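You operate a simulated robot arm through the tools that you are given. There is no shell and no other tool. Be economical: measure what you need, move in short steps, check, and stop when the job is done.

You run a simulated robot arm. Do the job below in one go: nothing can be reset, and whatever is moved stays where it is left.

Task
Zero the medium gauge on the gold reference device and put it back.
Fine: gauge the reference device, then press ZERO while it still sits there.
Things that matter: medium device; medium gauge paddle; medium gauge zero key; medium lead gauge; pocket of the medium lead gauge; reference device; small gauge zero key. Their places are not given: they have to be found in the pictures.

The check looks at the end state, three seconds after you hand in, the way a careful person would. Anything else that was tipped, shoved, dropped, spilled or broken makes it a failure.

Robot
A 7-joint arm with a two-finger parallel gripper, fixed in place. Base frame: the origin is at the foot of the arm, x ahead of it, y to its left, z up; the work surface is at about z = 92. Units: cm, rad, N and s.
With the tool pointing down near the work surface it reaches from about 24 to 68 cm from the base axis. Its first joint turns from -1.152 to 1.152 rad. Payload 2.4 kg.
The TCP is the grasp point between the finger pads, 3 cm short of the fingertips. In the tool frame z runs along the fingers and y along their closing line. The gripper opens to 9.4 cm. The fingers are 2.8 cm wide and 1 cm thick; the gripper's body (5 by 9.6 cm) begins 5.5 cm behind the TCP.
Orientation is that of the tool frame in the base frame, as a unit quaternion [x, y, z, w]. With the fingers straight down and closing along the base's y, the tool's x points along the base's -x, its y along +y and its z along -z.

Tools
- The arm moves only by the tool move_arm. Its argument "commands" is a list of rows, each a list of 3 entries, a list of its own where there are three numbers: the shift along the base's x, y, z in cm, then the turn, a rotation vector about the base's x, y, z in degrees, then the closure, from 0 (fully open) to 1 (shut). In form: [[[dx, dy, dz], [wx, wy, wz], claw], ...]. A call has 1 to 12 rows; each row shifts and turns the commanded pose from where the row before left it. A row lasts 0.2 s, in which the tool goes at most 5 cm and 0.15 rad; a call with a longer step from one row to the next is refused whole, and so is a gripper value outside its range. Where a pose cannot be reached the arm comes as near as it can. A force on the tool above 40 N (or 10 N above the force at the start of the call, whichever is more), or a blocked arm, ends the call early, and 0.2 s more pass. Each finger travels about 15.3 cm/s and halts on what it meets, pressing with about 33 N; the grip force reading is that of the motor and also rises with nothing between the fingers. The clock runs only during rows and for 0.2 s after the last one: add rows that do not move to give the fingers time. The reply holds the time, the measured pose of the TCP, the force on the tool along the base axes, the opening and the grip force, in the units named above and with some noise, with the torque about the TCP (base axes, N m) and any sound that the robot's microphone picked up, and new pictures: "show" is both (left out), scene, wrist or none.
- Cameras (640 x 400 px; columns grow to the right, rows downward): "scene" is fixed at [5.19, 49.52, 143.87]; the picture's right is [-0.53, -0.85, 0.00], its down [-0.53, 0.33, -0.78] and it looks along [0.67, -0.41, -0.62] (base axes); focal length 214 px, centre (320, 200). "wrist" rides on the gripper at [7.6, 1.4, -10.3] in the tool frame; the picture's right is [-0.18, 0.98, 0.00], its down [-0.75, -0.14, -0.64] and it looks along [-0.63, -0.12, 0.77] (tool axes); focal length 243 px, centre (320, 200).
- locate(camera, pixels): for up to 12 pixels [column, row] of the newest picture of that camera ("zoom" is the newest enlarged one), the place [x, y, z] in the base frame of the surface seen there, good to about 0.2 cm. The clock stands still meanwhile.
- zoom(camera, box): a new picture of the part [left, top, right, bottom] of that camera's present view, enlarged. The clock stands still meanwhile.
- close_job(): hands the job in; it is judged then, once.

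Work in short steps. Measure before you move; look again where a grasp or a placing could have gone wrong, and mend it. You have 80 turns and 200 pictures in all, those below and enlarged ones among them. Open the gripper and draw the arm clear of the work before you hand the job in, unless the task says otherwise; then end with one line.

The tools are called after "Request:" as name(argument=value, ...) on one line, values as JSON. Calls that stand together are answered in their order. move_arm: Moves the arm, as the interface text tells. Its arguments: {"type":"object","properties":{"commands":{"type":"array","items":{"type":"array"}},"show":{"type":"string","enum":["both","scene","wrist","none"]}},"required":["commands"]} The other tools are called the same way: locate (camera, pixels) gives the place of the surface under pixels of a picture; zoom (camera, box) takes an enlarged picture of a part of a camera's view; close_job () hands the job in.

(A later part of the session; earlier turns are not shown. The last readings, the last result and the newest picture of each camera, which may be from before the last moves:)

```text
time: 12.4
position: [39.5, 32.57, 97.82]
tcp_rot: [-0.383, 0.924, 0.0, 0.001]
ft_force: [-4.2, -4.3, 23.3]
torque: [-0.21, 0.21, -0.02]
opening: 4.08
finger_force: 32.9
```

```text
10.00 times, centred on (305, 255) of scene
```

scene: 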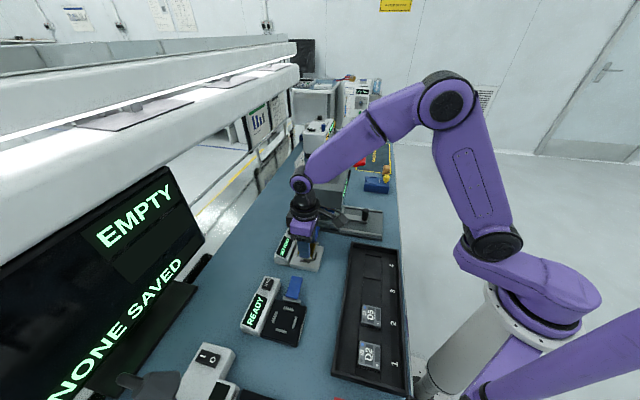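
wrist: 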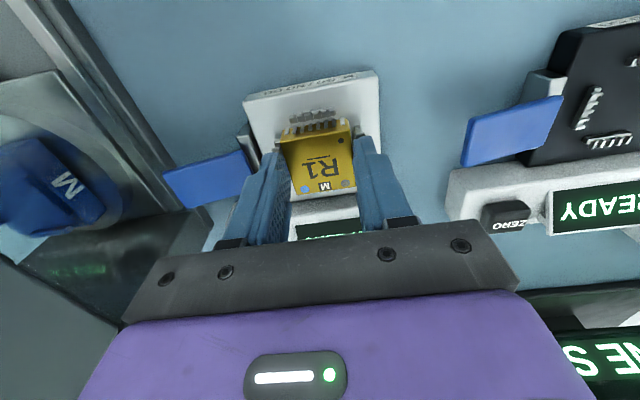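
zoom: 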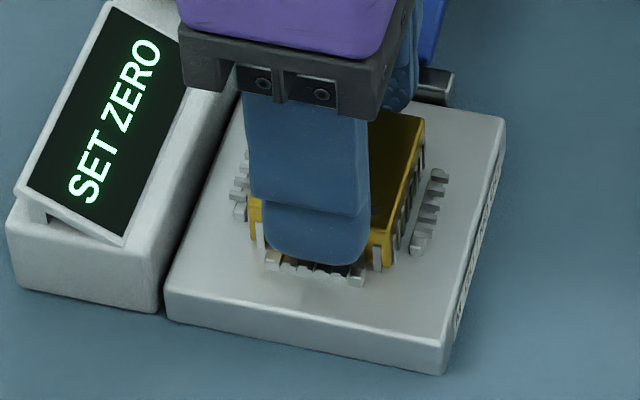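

Contact on the plate (23 N up) at z 97.82, matching a seated device. Relax slightly, open, and rise.

Request:
move_arm(commands=[[[0, 0, 0.14], [0, 0, 0], 0.7], [[0, 0, 0], [0, 0, 0], 0.48], [[0, 0, 0], [0, 0, 0], 0.4], [[0, 0, 1], [0, 0, 0], 0.4], [[0, 0, 2], [0, 0, 0], 0.4], [[0, 0, 3], [0, 0, 0], 0.4]])

Request:
zoom(camera="wrist", box=[225, 60, 415, 210])

Request:
zoom(camera="scene", box=[265, 220, 335, 280])

```text
time: 13.8
position: [39.31, 32.52, 103.84]
tcp_rot: [-0.382, 0.924, 0.0, 0.0]
ft_force: [0.0, 0.6, -0.9]
torque: [-0.01, 0.01, 0.01]
opening: 5.64
finger_force: 0.1
```

scene: 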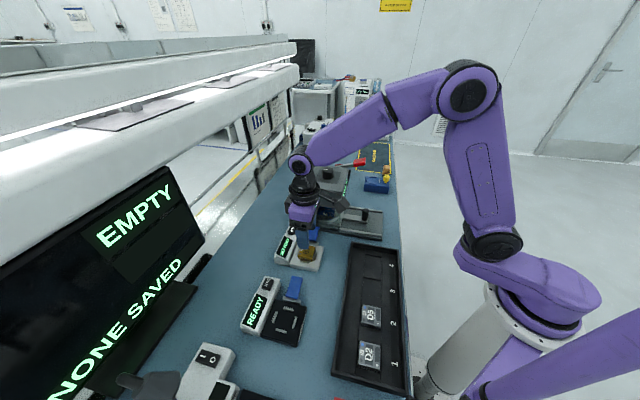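
wrist: 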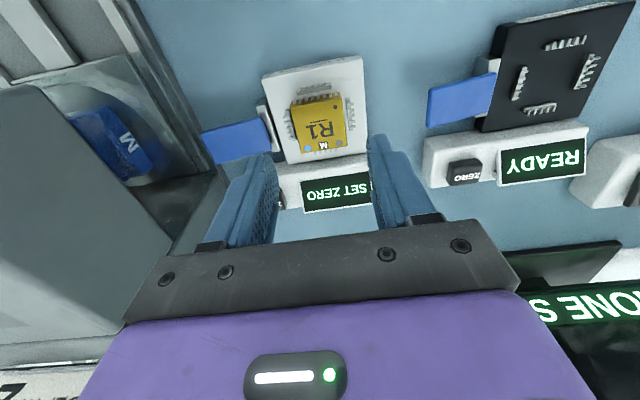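

```text
2.67 times, centred on (320, 135) of wrist
```

zoom: 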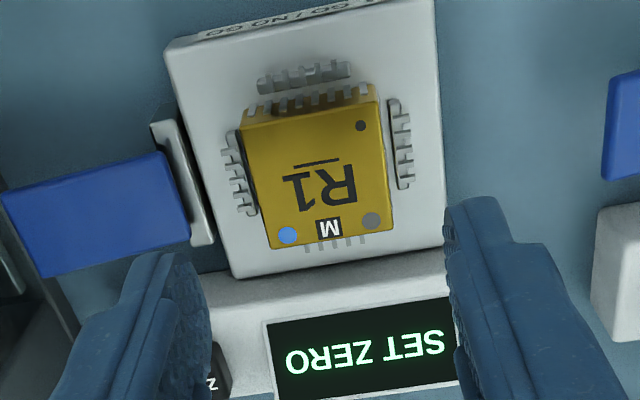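

```text
6.67 times, centred on (300, 250) of scene
```

zoom: 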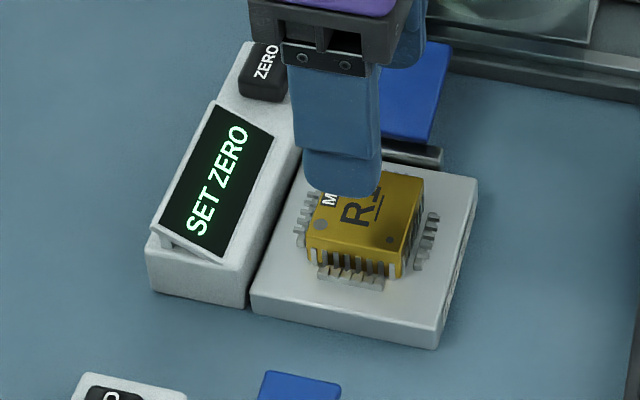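

R1 sits within all four combs; display still SET ZERO. Now measure the paddle and ZERO key from the wrist view.

Request:
locate(camera="wrist", pixels=[[204, 133], [212, 162], [264, 118], [271, 145], [225, 147], [250, 135], [235, 142], [275, 128], [301, 200], [320, 200]])

Request:
locate(camera="scene", pixels=[[293, 230], [290, 228], [292, 233], [315, 229]])

```text
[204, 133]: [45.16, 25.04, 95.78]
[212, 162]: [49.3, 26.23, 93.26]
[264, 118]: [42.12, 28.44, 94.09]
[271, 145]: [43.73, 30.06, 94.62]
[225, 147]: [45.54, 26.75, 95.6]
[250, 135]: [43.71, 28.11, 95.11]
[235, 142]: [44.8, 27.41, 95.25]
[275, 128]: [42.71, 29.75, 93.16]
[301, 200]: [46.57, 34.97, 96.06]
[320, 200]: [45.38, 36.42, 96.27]
```

```text
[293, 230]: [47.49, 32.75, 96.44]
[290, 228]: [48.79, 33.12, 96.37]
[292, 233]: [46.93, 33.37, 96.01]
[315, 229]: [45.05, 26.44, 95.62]
```

Before pressing the paddle, I check the press block's clearance.

Request:
locate(camera="wrist", pixels=[[172, 245], [100, 170], [45, 100], [150, 300], [100, 250], [195, 205], [140, 280], [30, 300]])

Request:
locate(camera="scene", pixels=[[333, 170], [343, 190], [345, 182], [327, 172], [318, 180]])

```text
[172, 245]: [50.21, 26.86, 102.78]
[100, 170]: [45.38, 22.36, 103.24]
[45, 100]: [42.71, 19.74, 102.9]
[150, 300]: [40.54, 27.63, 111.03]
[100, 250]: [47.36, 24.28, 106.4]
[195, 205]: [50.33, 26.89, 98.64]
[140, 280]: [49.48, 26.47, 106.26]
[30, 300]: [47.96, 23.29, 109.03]
```

```text
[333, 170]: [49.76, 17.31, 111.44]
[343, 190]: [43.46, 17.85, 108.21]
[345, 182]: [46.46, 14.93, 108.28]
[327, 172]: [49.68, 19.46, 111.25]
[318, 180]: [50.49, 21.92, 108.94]
```

Press wall is at n=(x−y)/√2≈16.3, so I turn the gripper −90° (narrow side toward the press) at height, and close the fingers.

Request:
move_arm(commands=[[[0, 0, 1], [0, 0, -7.5], 0.6], [[0, 0, 1], [0, 0, -7.5], 1], [[0, 0, 0], [0, 0, -7.5], 1], [[0, 0, 0], [0, 0, -7.5], 1], [[0, 0, 0], [0, 0, -7.5], 1], [[0, 0, 0], [0, 0, -7.5], 1], [[0, 0, 0], [0, 0, -7.5], 1], [[0, 0, 0], [0, 0, -7.5], 1], [[0, 0, 0], [0, 0, -7.5], 1], [[0, 0, 0], [0, 0, -7.5], 1], [[0, 0, 0], [0, 0, -7.5], 1], [[0, 0, 0], [0, 0, -7.5], 1]])

```text
time: 16.4
position: [39.42, 32.4, 105.84]
tcp_rot: [0.384, 0.923, 0.001, 0.001]
ft_force: [-0.3, 0.7, -0.8]
torque: [0.0, 0.03, -0.04]
opening: 0.0
finger_force: 32.6
```

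scene: 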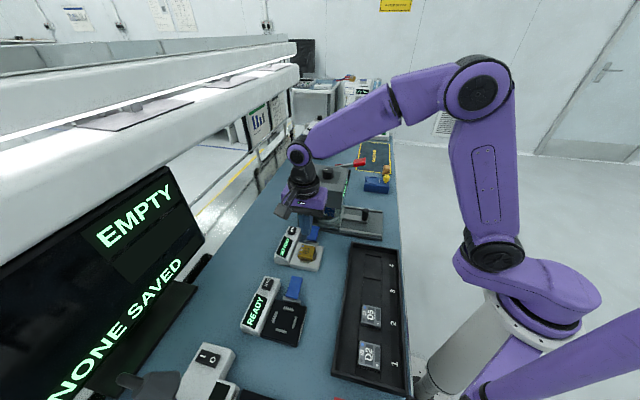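
wrist: 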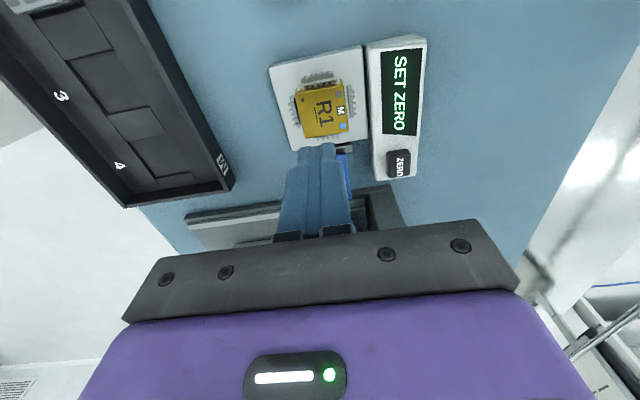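

Locate the key from here, then move over the paddle at n≈12 (44.6,27.6), staying high.

Request:
locate(camera="wrist", pixels=[[396, 162], [388, 152], [408, 176]])

Request:
move_arm(commands=[[[2.6, -2.4, 0], [0, 0, 0], 1], [[2.6, -2.4, 0], [0, 0, 0], 1], [[0, 0, -2.5], [0, 0, 0], 1], [[0, 0, -1.5], [0, 0, 0], 1], [[0, 0, 0], [0, 0, 0], 1]])

Request:
zoom(camera="wrist", box=[225, 80, 415, 230])

Request:
zoom(camera="scene", box=[270, 180, 360, 270])

```text
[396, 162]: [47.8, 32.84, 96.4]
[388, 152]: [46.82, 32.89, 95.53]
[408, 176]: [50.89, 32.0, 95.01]
```

```text
time: 17.4
position: [44.88, 27.54, 102.9]
tcp_rot: [0.383, 0.924, 0.004, 0.005]
ft_force: [-1.2, -0.8, 6.2]
torque: [-0.25, -0.17, -0.04]
opening: 0.0
finger_force: 32.8
stopped in row 4: the force on the tool passed its limit at 66 N (the readings are from after the stop); the commanded pose is now the measured one
```

scene: 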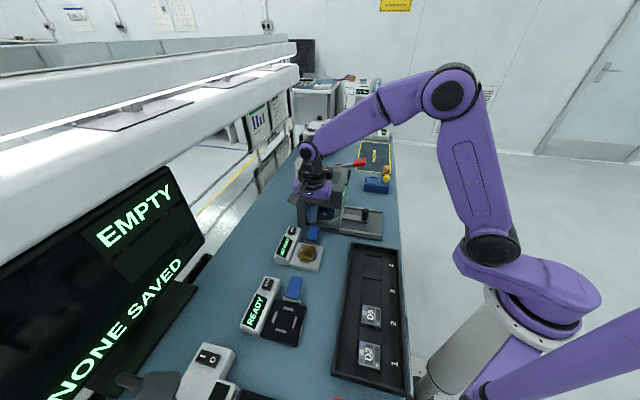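
wrist: 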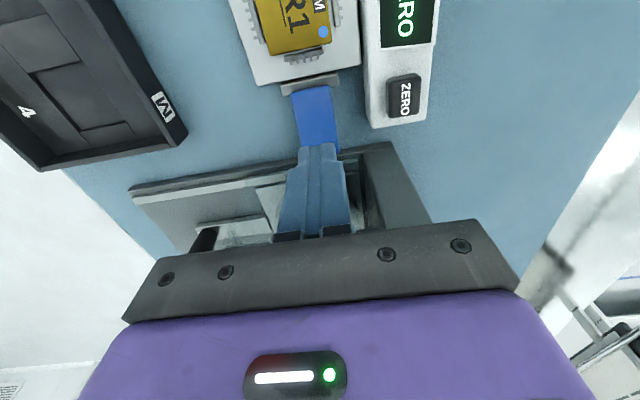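

```text
2.67 times, centred on (320, 155) of wrist
```

zoom: 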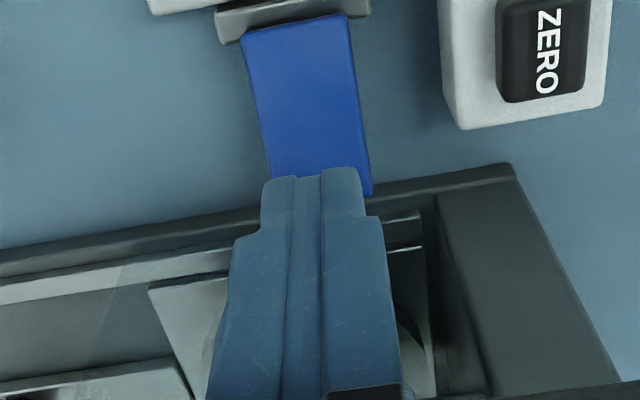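

```text
4.44 times, centred on (315, 225) of scene
```

zoom: 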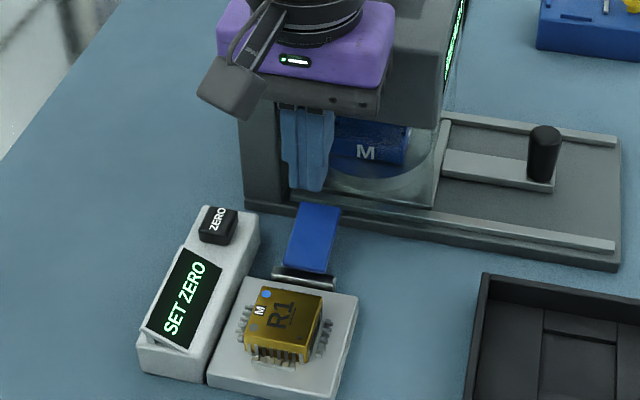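

The gripper body touched the press (or its lot-card sign) from above. Retreat up and back, then inspect.

Request:
move_arm(commands=[[[0, 0, 2], [0, 0, 0], 1], [[0, 0, 3], [0, 0, 0], 1], [[-3, 3, 1], [0, 0, 0], 1], [[-3, 3, 1], [0, 0, 0], 1], [[-3, 2, 0], [0, 0, 0], 1]])

Request:
zoom(camera="scene", box=[270, 120, 400, 260])

```text
time: 18.6
position: [35.61, 35.42, 109.99]
tcp_rot: [0.383, 0.924, 0.004, 0.005]
ft_force: [0.6, 0.0, 0.3]
torque: [0.01, 0.01, 0.03]
opening: 0.0
finger_force: 32.8
```

scene: 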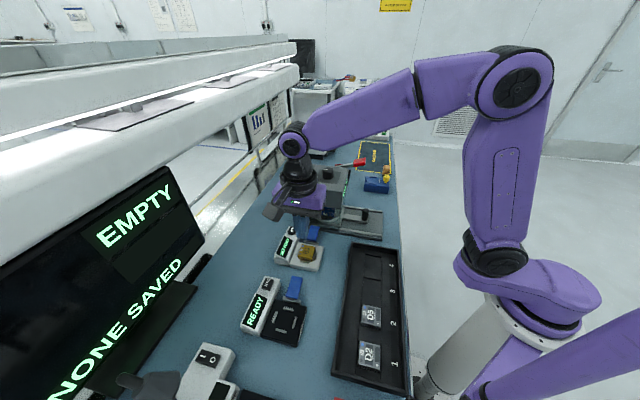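
wrist: 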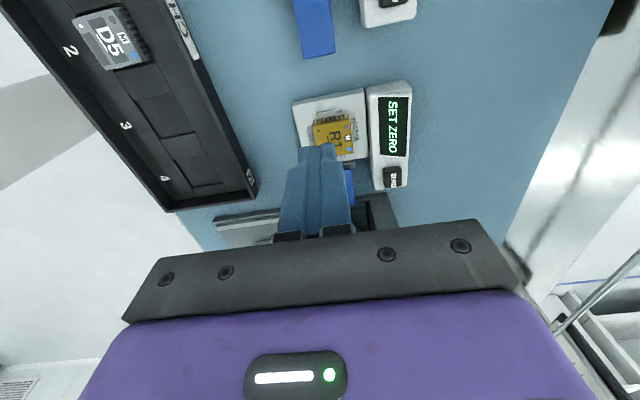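

```text
2.86 times, centred on (335, 190) of scene
```

zoom: 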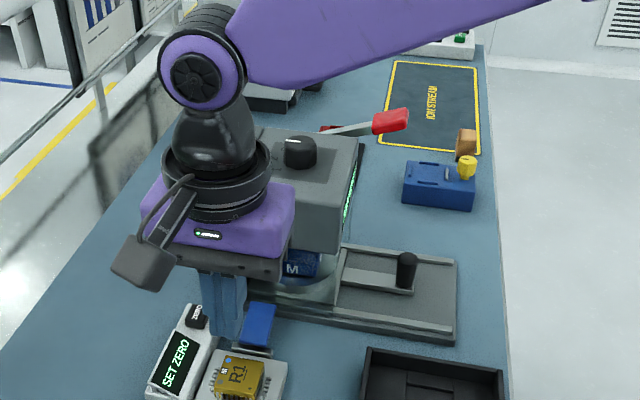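

I need an unobstructed view of the press and the lot card; draw back toward the robot.

Request:
move_arm(commands=[[[-3, -2.5, 1], [0, 0, 0], 1], [[-3, -3, 1], [0, 0, 0], 1], [[-2, -4, 1], [0, 0, 0], 1], [[0, -4, 1], [0, 0, 0], 1], [[0, -4, 0], [0, 0, 0], 1]], show="scene")

Request:
zoom(camera="scene", box=[270, 120, 400, 260])

Request:
zoom(camera="wrist", box=[0, 0, 640, 400])

```text
time: 19.8
position: [27.97, 17.85, 113.86]
tcp_rot: [0.382, 0.924, 0.003, 0.005]
ft_force: [0.7, -0.1, 0.5]
torque: [-0.02, 0.04, -0.01]
opening: 0.0
finger_force: 32.8
```

scene: 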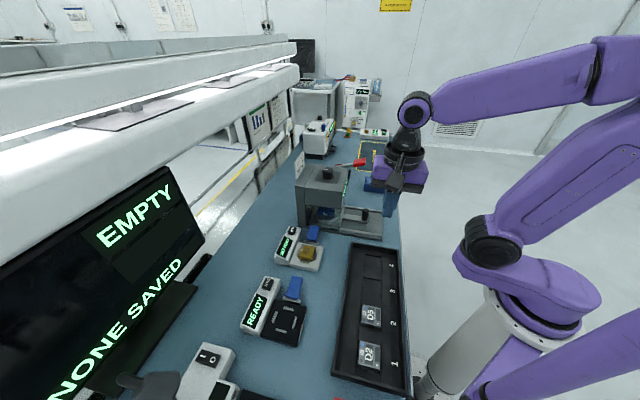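

```text
2.86 times, centred on (335, 190) of scene
```

zoom: 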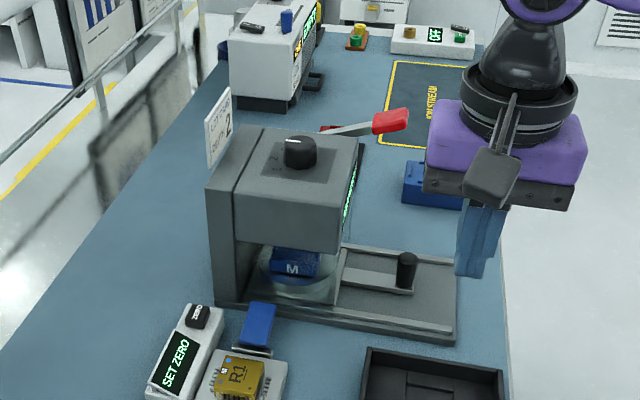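

```text
1.00 times, centred on (320, 200) of wrist (not enlarged: the box is as wide or as high as the picture)
```

zoom: 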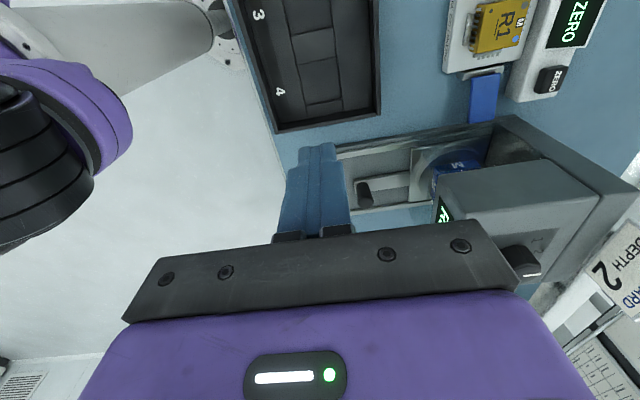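

Press and lot card appear undisturbed. Measure the press block top edges accurately (zoom pixels).

Request:
zoom(camera="scene", box=[285, 150, 365, 240])

Request:
locate(camera="scene", pixels=[[350, 208], [350, 200], [299, 189], [315, 192], [310, 182], [300, 165], [340, 198]])

```text
4.44 times, centred on (325, 195) of scene
```

zoom: 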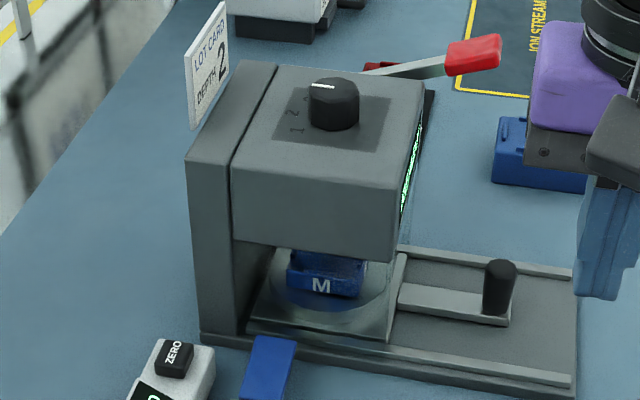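

```text
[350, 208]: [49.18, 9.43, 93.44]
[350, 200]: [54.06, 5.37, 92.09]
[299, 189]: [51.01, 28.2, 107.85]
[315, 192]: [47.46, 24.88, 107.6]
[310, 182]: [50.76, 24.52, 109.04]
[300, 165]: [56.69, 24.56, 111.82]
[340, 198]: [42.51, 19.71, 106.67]
```

Press near face is n≈16.1. I'll lean the tool 25° away from the press (rotation about −u) and press the paddle with the fingertip. First go back above the gauge, high, and tilt.

Request:
move_arm(commands=[[[3, 3.3, 0], [0, 0, 0], 1], [[3, 3.3, 0], [0, 0, 0], 1], [[3, 3.3, 0], [0, 0, 0], 1], [[2, 2.3, -1], [-4.42, -4.42, 0], 1], [[0, 0, -1], [-4.42, -4.42, 0], 1], [[0, 0, 0], [-4.42, -4.42, 0], 1], [[0, 0, 0], [-4.42, -4.42, 0], 1], [[0, 0, 0], [0, 0, 0], 1]])

```text
time: 21.6
position: [38.76, 30.16, 112.09]
tcp_rot: [0.373, 0.902, -0.08, 0.205]
ft_force: [-0.1, -0.2, -0.3]
torque: [-0.01, -0.01, 0.01]
opening: 0.0
finger_force: 32.9
```

scene: 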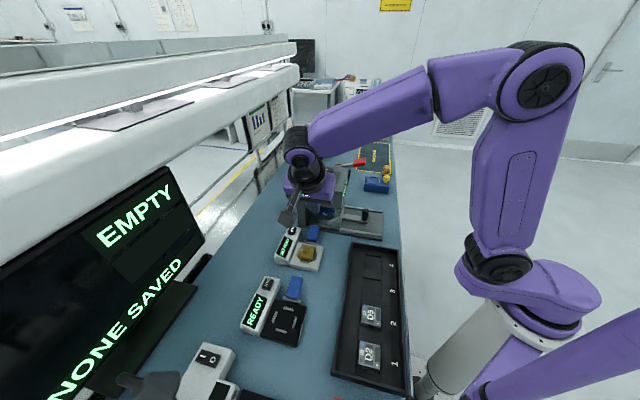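
wrist: 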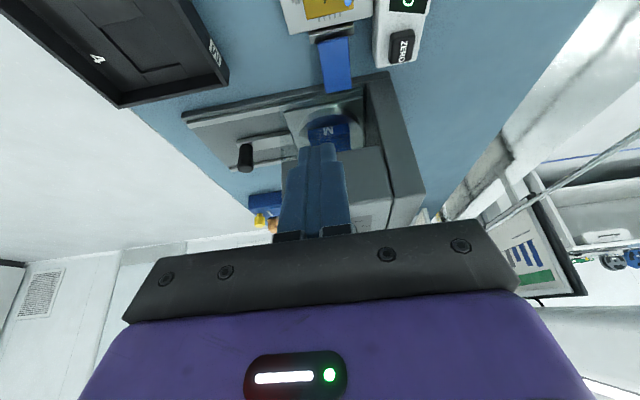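

Tilt as intended. Descend first over the gauge side (n≈5), then go across to hover over the paddle at TCP ≈(44.75,27.35,102).

Request:
move_arm(commands=[[[0.5, 1, -4], [0, 0, 0], 1], [[0.3, 0.8, -4], [0, 0, 0], 1], [[2, -1.8, -1], [0, 0, 0], 1], [[2, -1.8, -1], [0, 0, 0], 1], [[1.2, -1.0, 0], [0, 0, 0], 1], [[0, 0, 0], [0, 0, 0], 1]])

Request:
zoom(camera="scene", box=[265, 180, 355, 270])

Request:
zoom(camera="wrist", box=[225, 60, 415, 230])

```text
time: 23.0
position: [44.78, 27.4, 102.0]
tcp_rot: [0.372, 0.902, -0.079, 0.204]
ft_force: [-0.1, 1.0, 0.4]
torque: [0.01, -0.01, 0.01]
opening: 0.01
finger_force: 33.2
```

scene: 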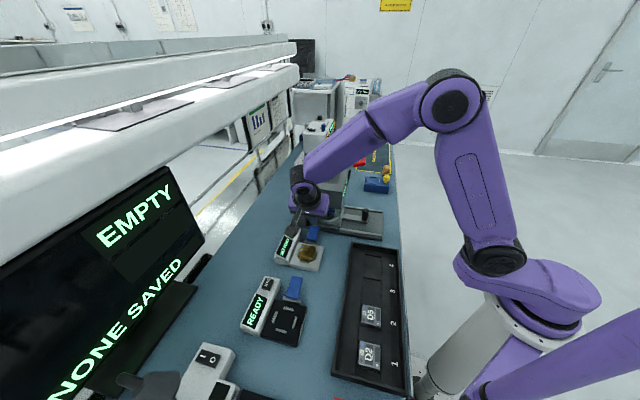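
wrist: 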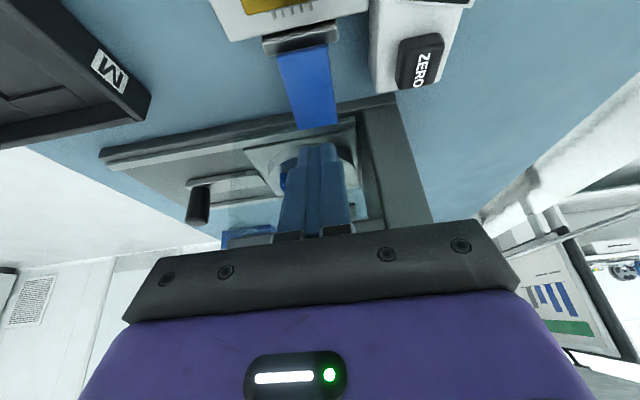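

```text
4.44 times, centred on (310, 225) of scene
```

zoom: 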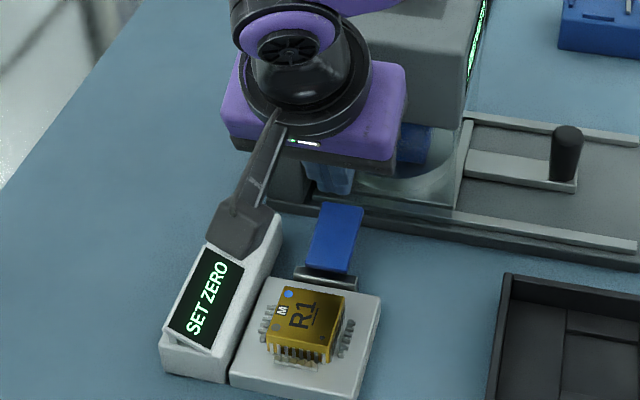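

```text
2.35 times, centred on (320, 145) of wrist
```

zoom: 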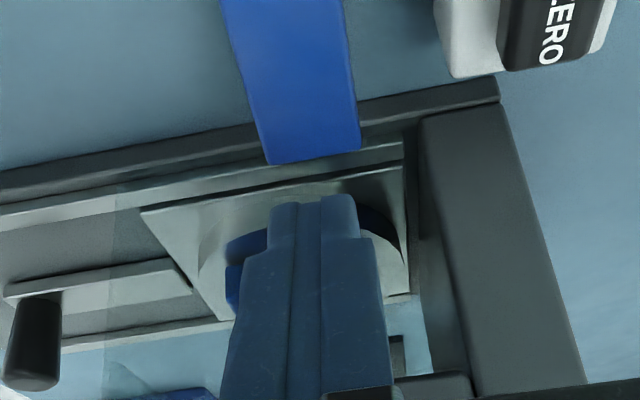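

Finger aligned with the paddle. Descend to near contact, then in small steps.

Request:
move_arm(commands=[[[0, 0, -1.5], [0, 0, 0], 1], [[0, 0, -1], [0, 0, 0], 1], [[0, 0, -0.3], [0, 0, 0], 1], [[0, 0, -0.3], [0, 0, 0], 1], [[0, 0, 0], [0, 0, 0], 1]])

Request:
zoom(camera="scene", box=[265, 200, 345, 280])

Request:
zoom(camera="wrist", box=[225, 60, 415, 230])

```text
time: 24.2
position: [44.8, 27.36, 98.75]
tcp_rot: [0.373, 0.901, -0.079, 0.205]
ft_force: [-0.7, 0.1, 0.2]
torque: [-0.01, -0.03, -0.01]
opening: 0.0
finger_force: 33.0
```

scene: 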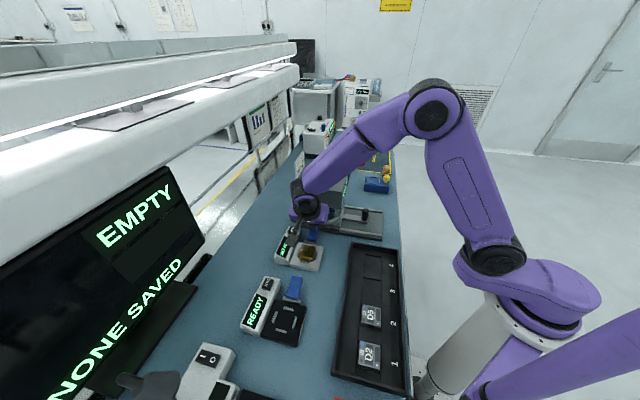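
wrist: 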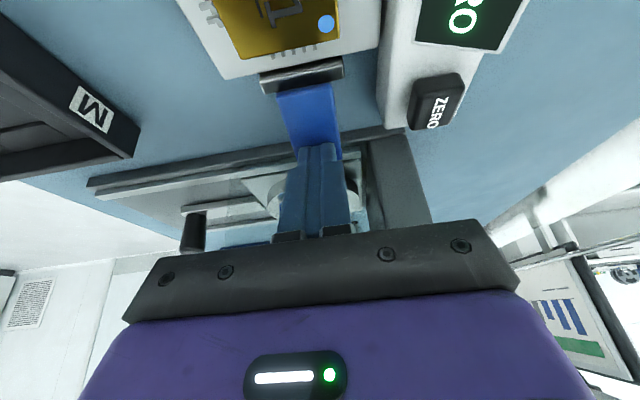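

```text
5.00 times, centred on (305, 240) of scene
```

zoom: 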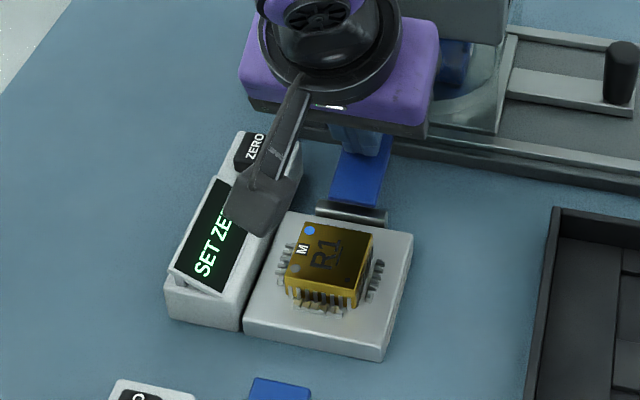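

```text
2.35 times, centred on (320, 145) of wrist
```

zoom: 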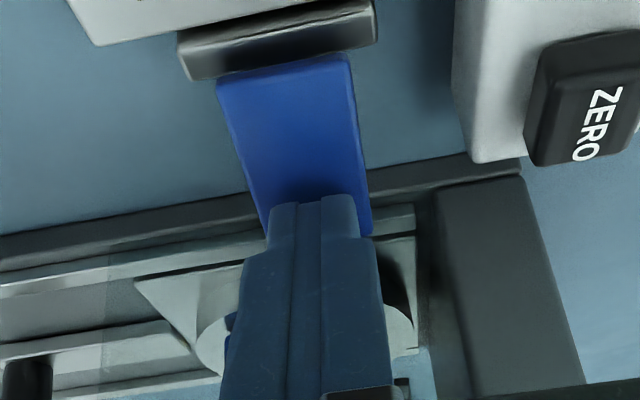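

Shadow shows the tip just above the paddle, no contact. Continue down slowly.

Request:
move_arm(commands=[[[0, 0, -0.2], [0, 0, 0], 1], [[0, 0, -0.2], [0, 0, 0], 1], [[0, 0, -0.2], [0, 0, 0], 1], [[0, 0, -0.1], [0, 0, 0], 1]], show="scene")

Request:
zoom(camera="scene", box=[265, 200, 345, 280])

```text
time: 25.2
position: [44.81, 27.43, 98.13]
tcp_rot: [0.372, 0.902, -0.078, 0.204]
ft_force: [1.5, -0.4, 2.7]
torque: [-0.01, -0.03, 0.01]
opening: 0.0
finger_force: 32.9
```

scene: 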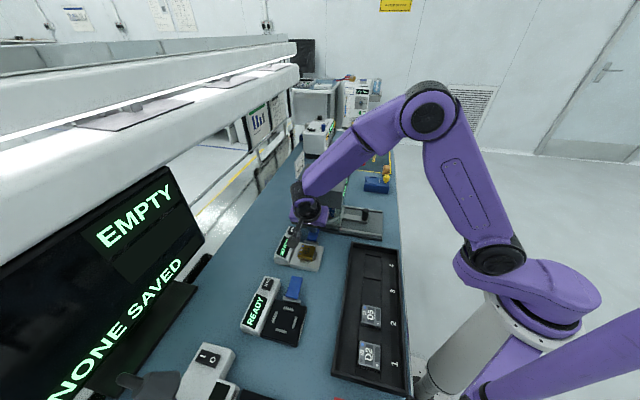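

```text
5.00 times, centred on (305, 240) of scene
```

zoom: 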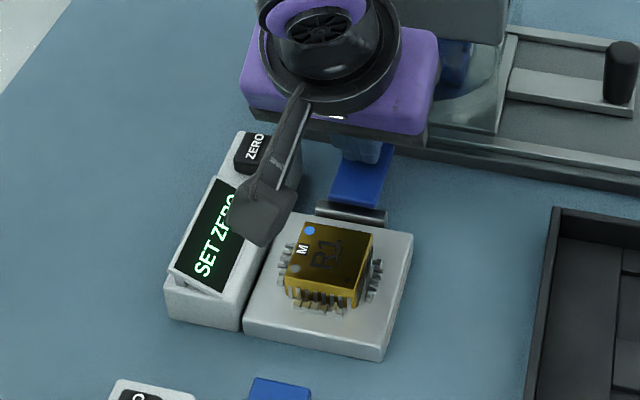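

Contact has just begun (≈2.7 N). Keep pressing in small steps and hold.

Request:
move_arm(commands=[[[0, 0, -0.2], [0, 0, 0], 1], [[0, 0, -0.2], [0, 0, 0], 1], [[0, 0, -0.2], [0, 0, 0], 1], [[0, 0, 0], [0, 0, 0], 1], [[0, 0, 0], [0, 0, 0], 1]], show="scene")

Request:
zoom(camera="scene", box=[265, 200, 345, 280])

```text
time: 26.4
position: [44.74, 27.43, 97.59]
tcp_rot: [0.373, 0.902, -0.078, 0.204]
ft_force: [-3.9, -2.0, 16.9]
torque: [-0.04, 0.17, -0.12]
opening: 0.0
finger_force: 33.0
```

scene: 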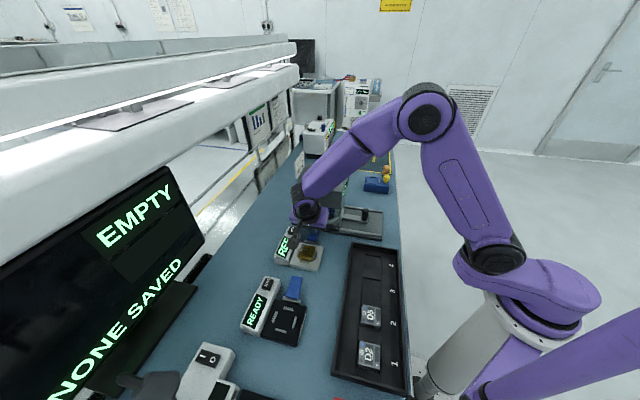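

```text
5.00 times, centred on (305, 240) of scene
```

zoom: 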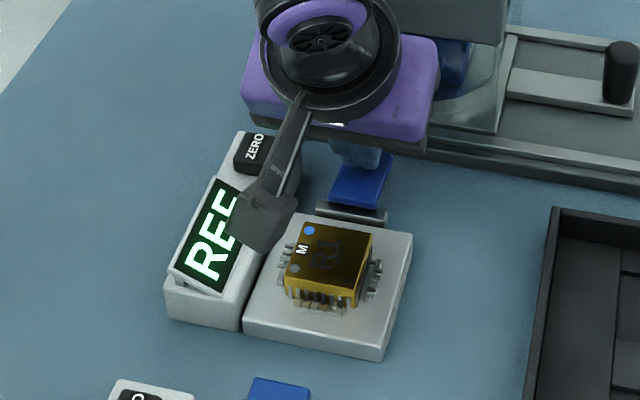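

The display changed to "REF". Release the paddle by rising straight up 4 cm, and read the display.

Request:
move_arm(commands=[[[0, 0, 0.5], [0, 0, 0], 1], [[0, 0, 1], [0, 0, 0], 1], [[0, 0, 2], [0, 0, 0], 1], [[1.4, 2.7, 1], [0, 0, 0], 1], [[1.4, 2.7, 0], [0, 0, 0], 1], [[0, 0, 0], [0, 0, 0], 1]])

Request:
zoom(camera="scene", box=[265, 200, 345, 280])

Request:
zoom(camera="wrist", box=[225, 40, 415, 210])

```text
time: 27.8
position: [47.56, 32.87, 101.9]
tcp_rot: [0.372, 0.902, -0.079, 0.205]
ft_force: [0.5, -0.7, 0.1]
torque: [0.01, 0.0, 0.01]
opening: 0.01
finger_force: 32.8
```

scene: 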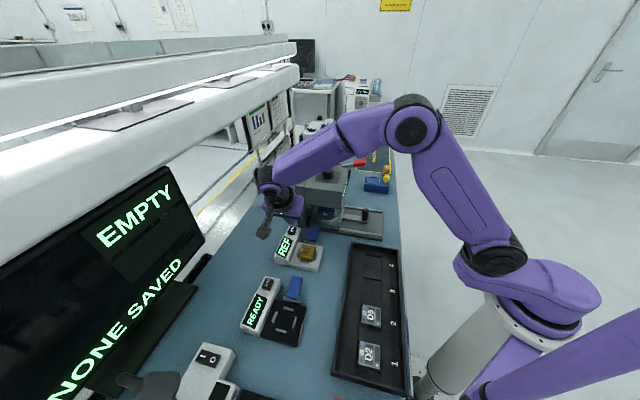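
wrist: 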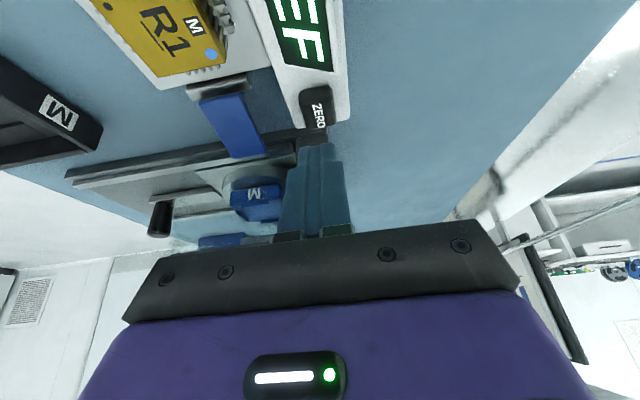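

```text
5.00 times, centred on (305, 240) of scene
```

zoom: 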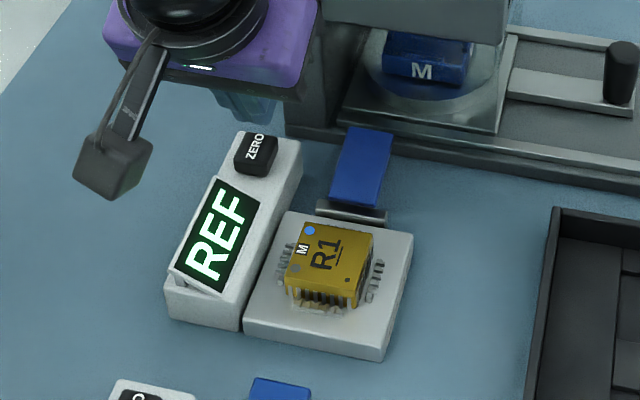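

```text
2.35 times, centred on (320, 125) of wrist
```

zoom: 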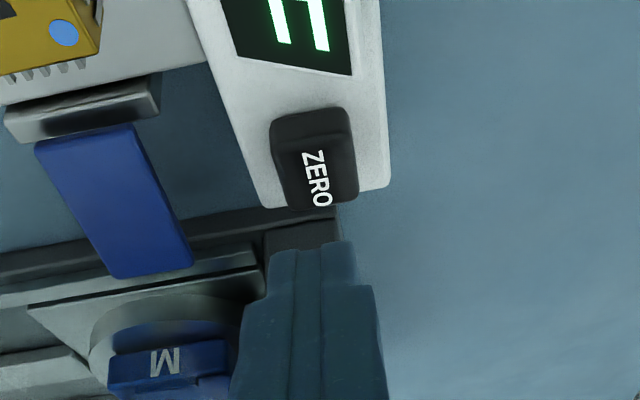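

Display reads REF. Locate the key in this view before pressing.

Request:
locate(camera="zoom", pixels=[[312, 155], [275, 145], [350, 135], [310, 115], [320, 195], [310, 240]])

```text
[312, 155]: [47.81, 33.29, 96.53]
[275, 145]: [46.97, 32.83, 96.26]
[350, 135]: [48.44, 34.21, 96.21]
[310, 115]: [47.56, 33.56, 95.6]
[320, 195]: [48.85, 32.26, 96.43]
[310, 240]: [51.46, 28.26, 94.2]
```

Key centre ≈(48.1,33.0,96.5). Shift there and descend to just above, then press gently.

Request:
move_arm(commands=[[[0.5, 0.15, 0], [0, 0, 0], 1], [[0, 0, -1], [0, 0, 0], 1], [[0, 0, -0.8], [0, 0, 0], 1], [[0, 0, -0.3], [0, 0, 0], 1], [[0, 0, -0.2], [0, 0, 0], 1], [[0, 0, 0], [0, 0, 0], 1]])

Request:
zoom(camera="wrist", box=[225, 40, 415, 210])

```text
time: 29.2
position: [48.09, 32.86, 99.67]
tcp_rot: [0.373, 0.901, -0.079, 0.204]
ft_force: [0.0, 0.3, 0.4]
torque: [-0.03, 0.02, -0.06]
opening: 0.02
finger_force: 33.1
```

scene: 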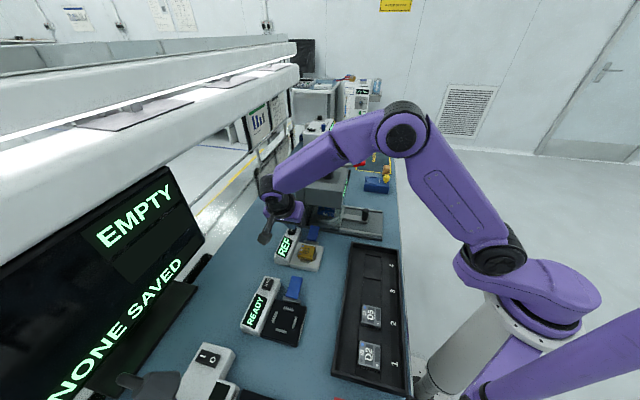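
wrist: 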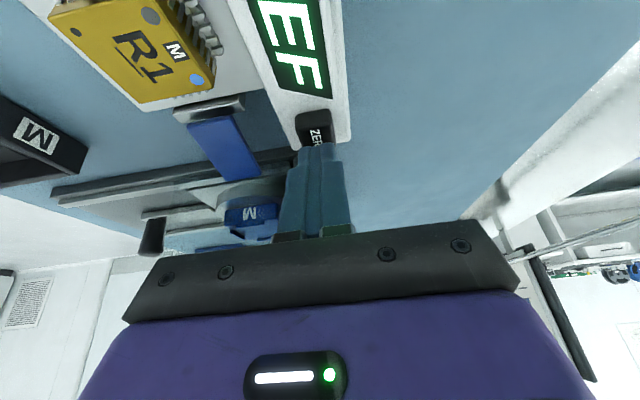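

```text
2.35 times, centred on (320, 125) of wrist
```

zoom: 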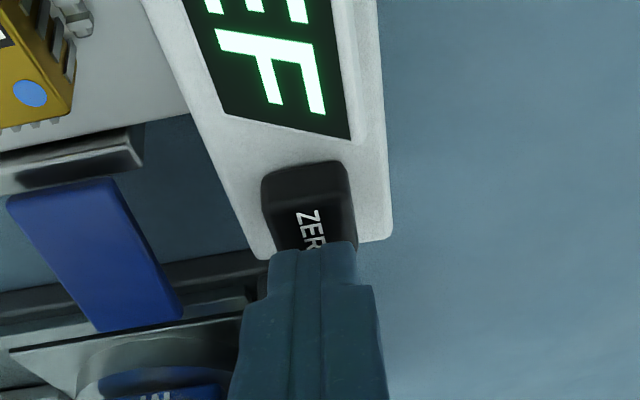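

The tip is over the far half of the key; shift 0.5 cm back (−n) and press in small steps.

Request:
move_arm(commands=[[[-0.35, 0.35, 0], [0, 0, 0], 1], [[0, 0, -0.15], [0, 0, 0], 1], [[0, 0, -0.15], [0, 0, 0], 1], [[0, 0, -0.15], [0, 0, 0], 1], [[0, 0, 0], [0, 0, 0], 1]])

Request:
zoom(camera="wrist", box=[225, 40, 415, 210])

```text
time: 30.4
position: [47.73, 33.32, 99.15]
tcp_rot: [0.371, 0.902, -0.078, 0.205]
ft_force: [0.4, -0.6, 2.3]
torque: [0.01, 0.0, 0.02]
opening: 0.0
finger_force: 33.1
heard: click
```

scene: 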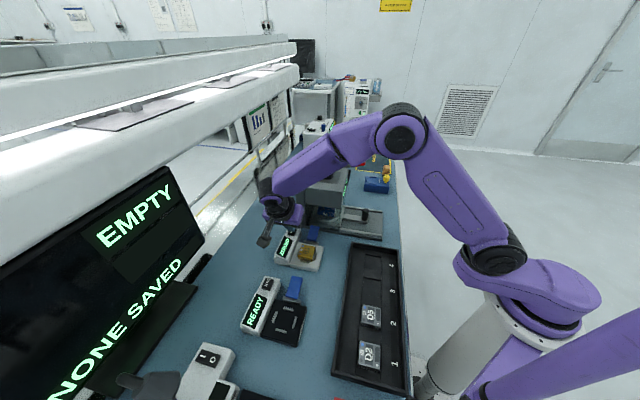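
wrist: 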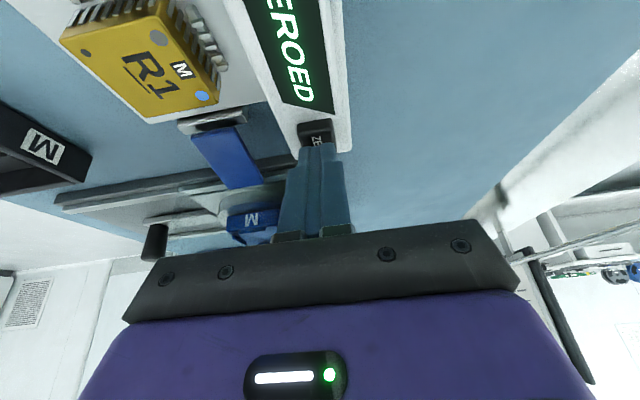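

```text
2.35 times, centred on (320, 125) of wrist
```

zoom: 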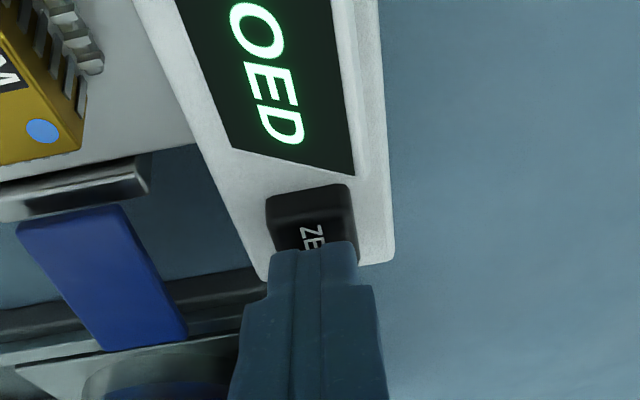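

Click heard and display reads "ZEROED". Rise, move back over the gauge high, and undo the tilt.

Request:
move_arm(commands=[[[0, 0, 1], [0, 0, 0], 1], [[0, 0, 3], [0, 0, 0], 1], [[-2.5, 0, 2], [0, 0, 0], 1], [[-3, 0, 2], [0, 0, 0], 1], [[-3, -0.9, 0], [0, 0, 0], 1], [[0, 0, 0], [4.42, 4.42, 0], 1], [[0, 0, 0], [4.42, 4.42, 0], 1], [[0, 0, 0], [4.42, 4.42, 0], 1], [[0, 0, 0], [4.42, 4.42, 0], 1], [[0, 0, 0], [0, 0, 0], 1]], show="none")

Request:
move_arm(commands=[[[0, 0, 0], [0, 0, 7.5], 1], [[0, 0, 0], [0, 0, 7.5], 1], [[0, 0, 0], [0, 0, 7.5], 1], [[0, 0, 0], [0, 0, 7.5], 1], [[0, 0, 0], [0, 0, 7.5], 1], [[0, 0, 0], [0, 0, 7.5], 1], [[0, 0, 0], [0, 0, 7.5], 1], [[0, 0, 0], [0, 0, 7.5], 1], [[0, 0, 0], [0, 0, 7.5], 1], [[0, 0, 0], [0, 0, 7.5], 0.8], [[0, 0, 0], [0, 0, 7.5], 0.48], [[0, 0, 0], [0, 0, 7.5], 0.48]])

```text
time: 32.6
position: [39.27, 32.34, 107.3]
tcp_rot: [0.384, 0.923, 0.005, 0.004]
ft_force: [-0.5, 0.2, -0.6]
torque: [0.01, 0.0, 0.01]
opening: 0.01
finger_force: 32.7
```

```text
time: 35.2
position: [39.31, 32.35, 107.13]
tcp_rot: [-0.383, 0.924, 0.006, 0.0]
ft_force: [0.3, -0.2, 0.3]
torque: [0.0, 0.01, -0.02]
opening: 4.9
finger_force: 0.1
```

scene: 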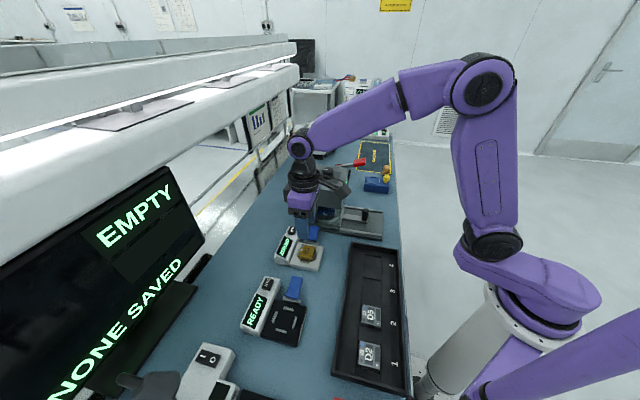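
wrist: 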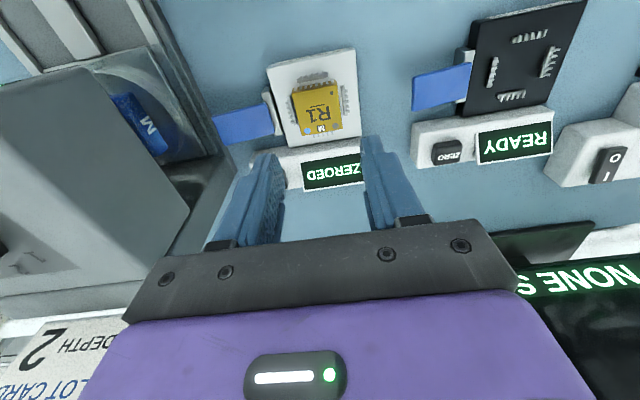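

Back at the grasp orientation. Locate R1's current corners for regrasping.

Request:
zoom(camera="wrist", box=[255, 50, 385, 150])

Request:
move_arm(commands=[[[0.1, 0.1, -2], [-0.63, -0.26, 0], 0.48], [[0, 0, -1.5], [0, 0, 0], 0.48], [[0, 0, 0], [0, 0, 0], 0.48]], show="wrist")

Request:
zoom(camera="wrist", box=[240, 60, 400, 180])

```text
4.00 times, centred on (320, 100) of wrist
```

zoom: 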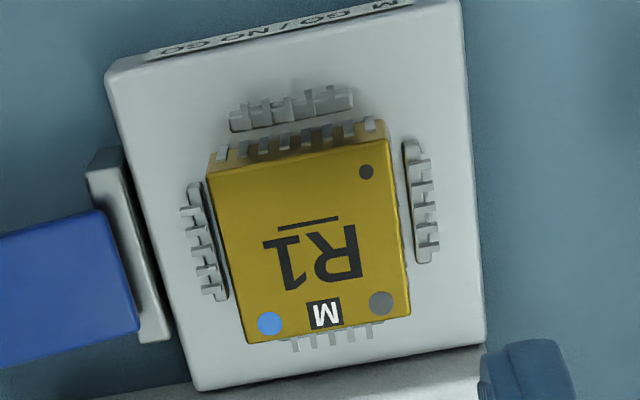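

```text
time: 36.0
position: [39.21, 32.46, 103.82]
tcp_rot: [-0.382, 0.924, 0.001, 0.0]
ft_force: [-0.8, -0.5, 0.5]
torque: [0.0, 0.0, -0.01]
opening: 4.88
finger_force: 0.0
```

wrist: 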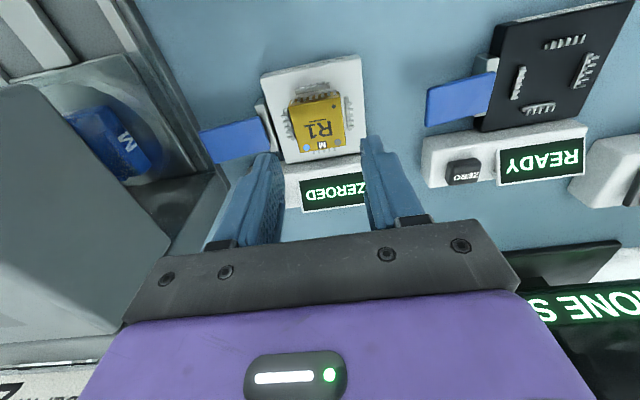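

```text
3.33 times, centred on (320, 120) of wrist
```

zoom: 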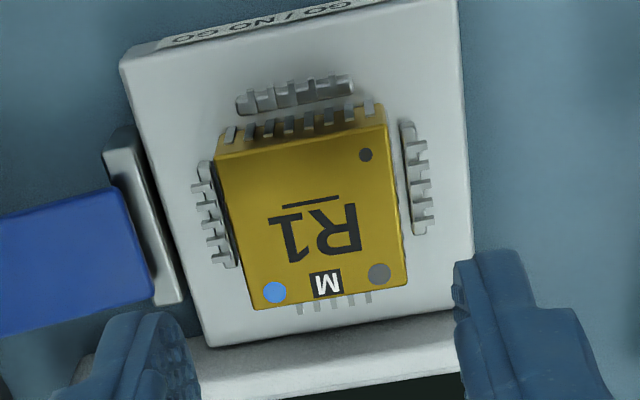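

Request:
locate(camera="zoom", pixels=[[219, 155], [387, 127], [407, 281], [255, 307], [315, 220]])

```text
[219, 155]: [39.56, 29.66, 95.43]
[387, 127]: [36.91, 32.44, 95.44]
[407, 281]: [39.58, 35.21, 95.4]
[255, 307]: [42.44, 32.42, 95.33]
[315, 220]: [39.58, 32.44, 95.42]
```

R1 centre (39.62,32.43), top 95.4. Descend to TCP z≈97.88 and grip.

Request:
move_arm(commands=[[[0.25, -0.05, -2], [0, 0, 0], 0.48], [[0, 0, -2], [0, 0, 0], 0.48], [[0, 0, -1.5], [0, 0, 0], 0.48], [[0, 0, -0.44], [0, 0, 0], 0.48], [[0, 0, 0], [0, 0, 0], 0.48], [[0, 0, 0], [0, 0, 0], 0.7], [[0, 0, 0], [0, 0, 0], 0.7], [[0, 0, 0], [0, 0, 0], 0.7]])

Request:
zoom(camera="wrist", box=[225, 80, 415, 230])

```text
time: 37.8
position: [39.61, 32.39, 97.86]
tcp_rot: [-0.382, 0.924, 0.001, 0.0]
ft_force: [0.2, 0.3, 0.6]
torque: [-0.02, 0.03, 0.0]
opening: 4.06
finger_force: 33.7
```

scene: 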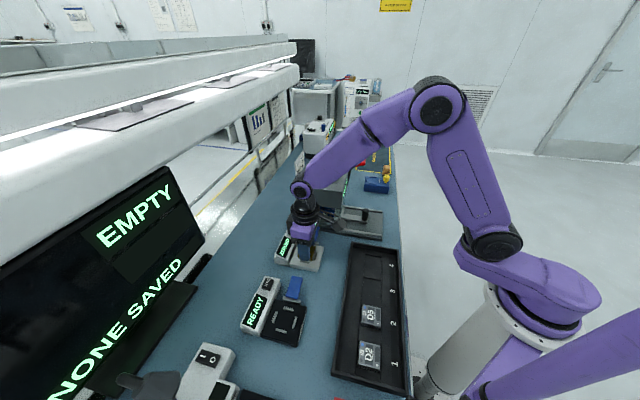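
wrist: 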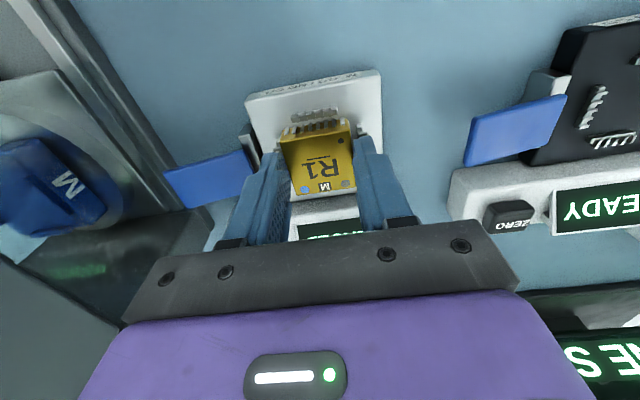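

```text
2.67 times, centred on (320, 155) of wrist
```

zoom: 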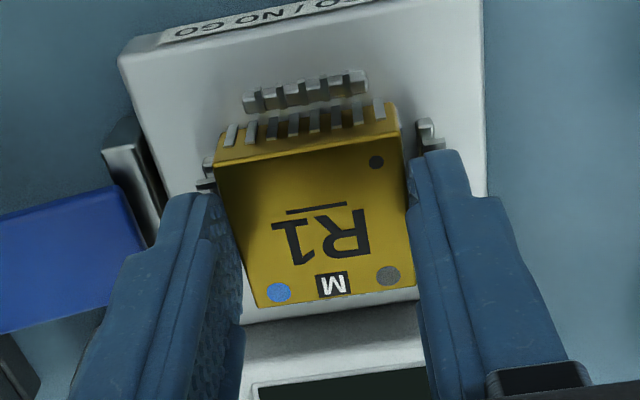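

Gripped at 4.06. Lift straight up, then move to a viewing pose just beyond slot 4 (+u by ~4 cm).

Request:
move_arm(commands=[[[0, 0, 0.6], [0, 0, 0], 0.7], [[0, 0, 1.4], [0, 0, 0], 0.7], [[0, 0, 2], [0, 0, 0], 0.7], [[0, 0, 2], [0, 0, 0], 0.7], [[-1.8, -2.7, 0], [0, 0, 0], 0.7], [[-1.8, -2.7, 0], [0, 0, 0], 0.7], [[-1.8, -2.7, 0], [0, 0, 0], 0.7], [[-1.8, -2.7, 0], [0, 0, 0], 0.7], [[-1.4, -1.2, 0], [0, 0, 0], 0.7], [[0, 0, 0], [0, 0, 0], 0.7]])

Request:
zoom(camera="wrist", box=[220, 0, 420, 140])

Request:
zoom(camera="scene", box=[265, 220, 345, 280])

```text
time: 40.0
position: [30.96, 20.61, 103.88]
tcp_rot: [-0.383, 0.924, 0.0, 0.0]
ft_force: [0.2, -0.7, -0.6]
torque: [-0.01, 0.05, 0.02]
opening: 4.1
finger_force: 33.8
```

scene: 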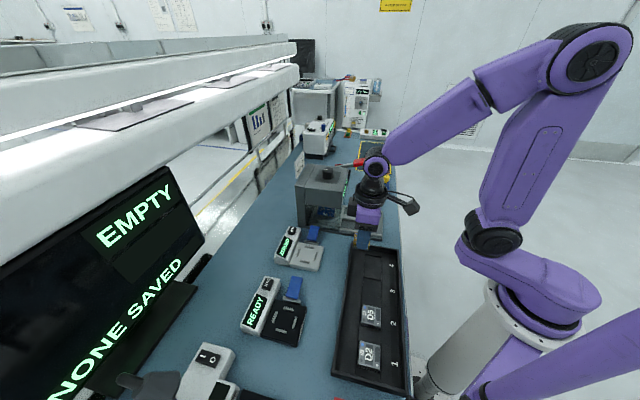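
wrist: 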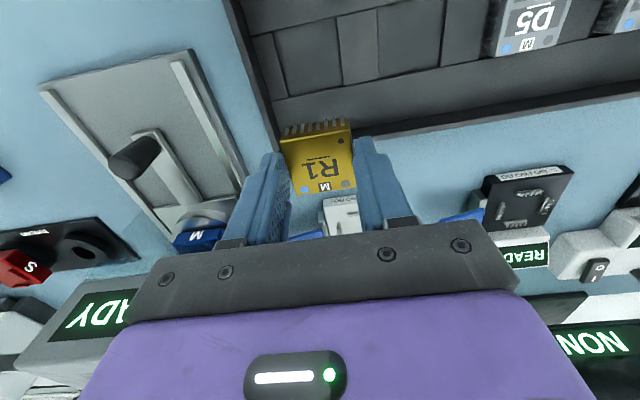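

```text
2.86 times, centred on (320, 70) of wrist
```

zoom: 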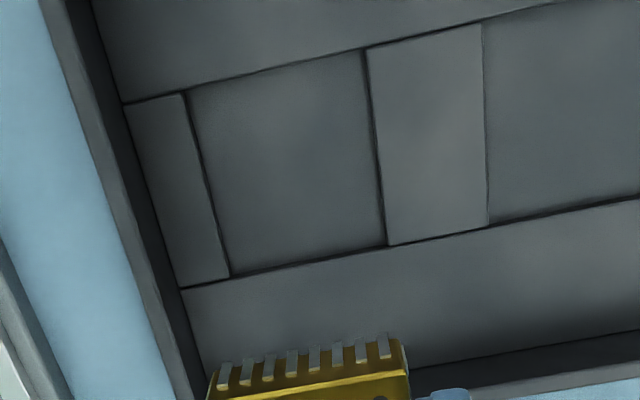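

```text
6.67 times, centred on (305, 250) of scene
```

zoom: 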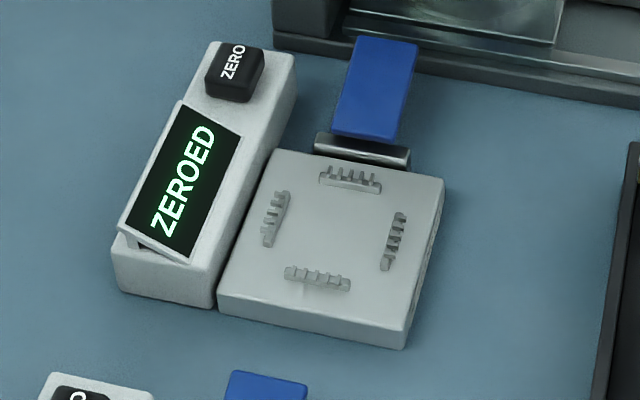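

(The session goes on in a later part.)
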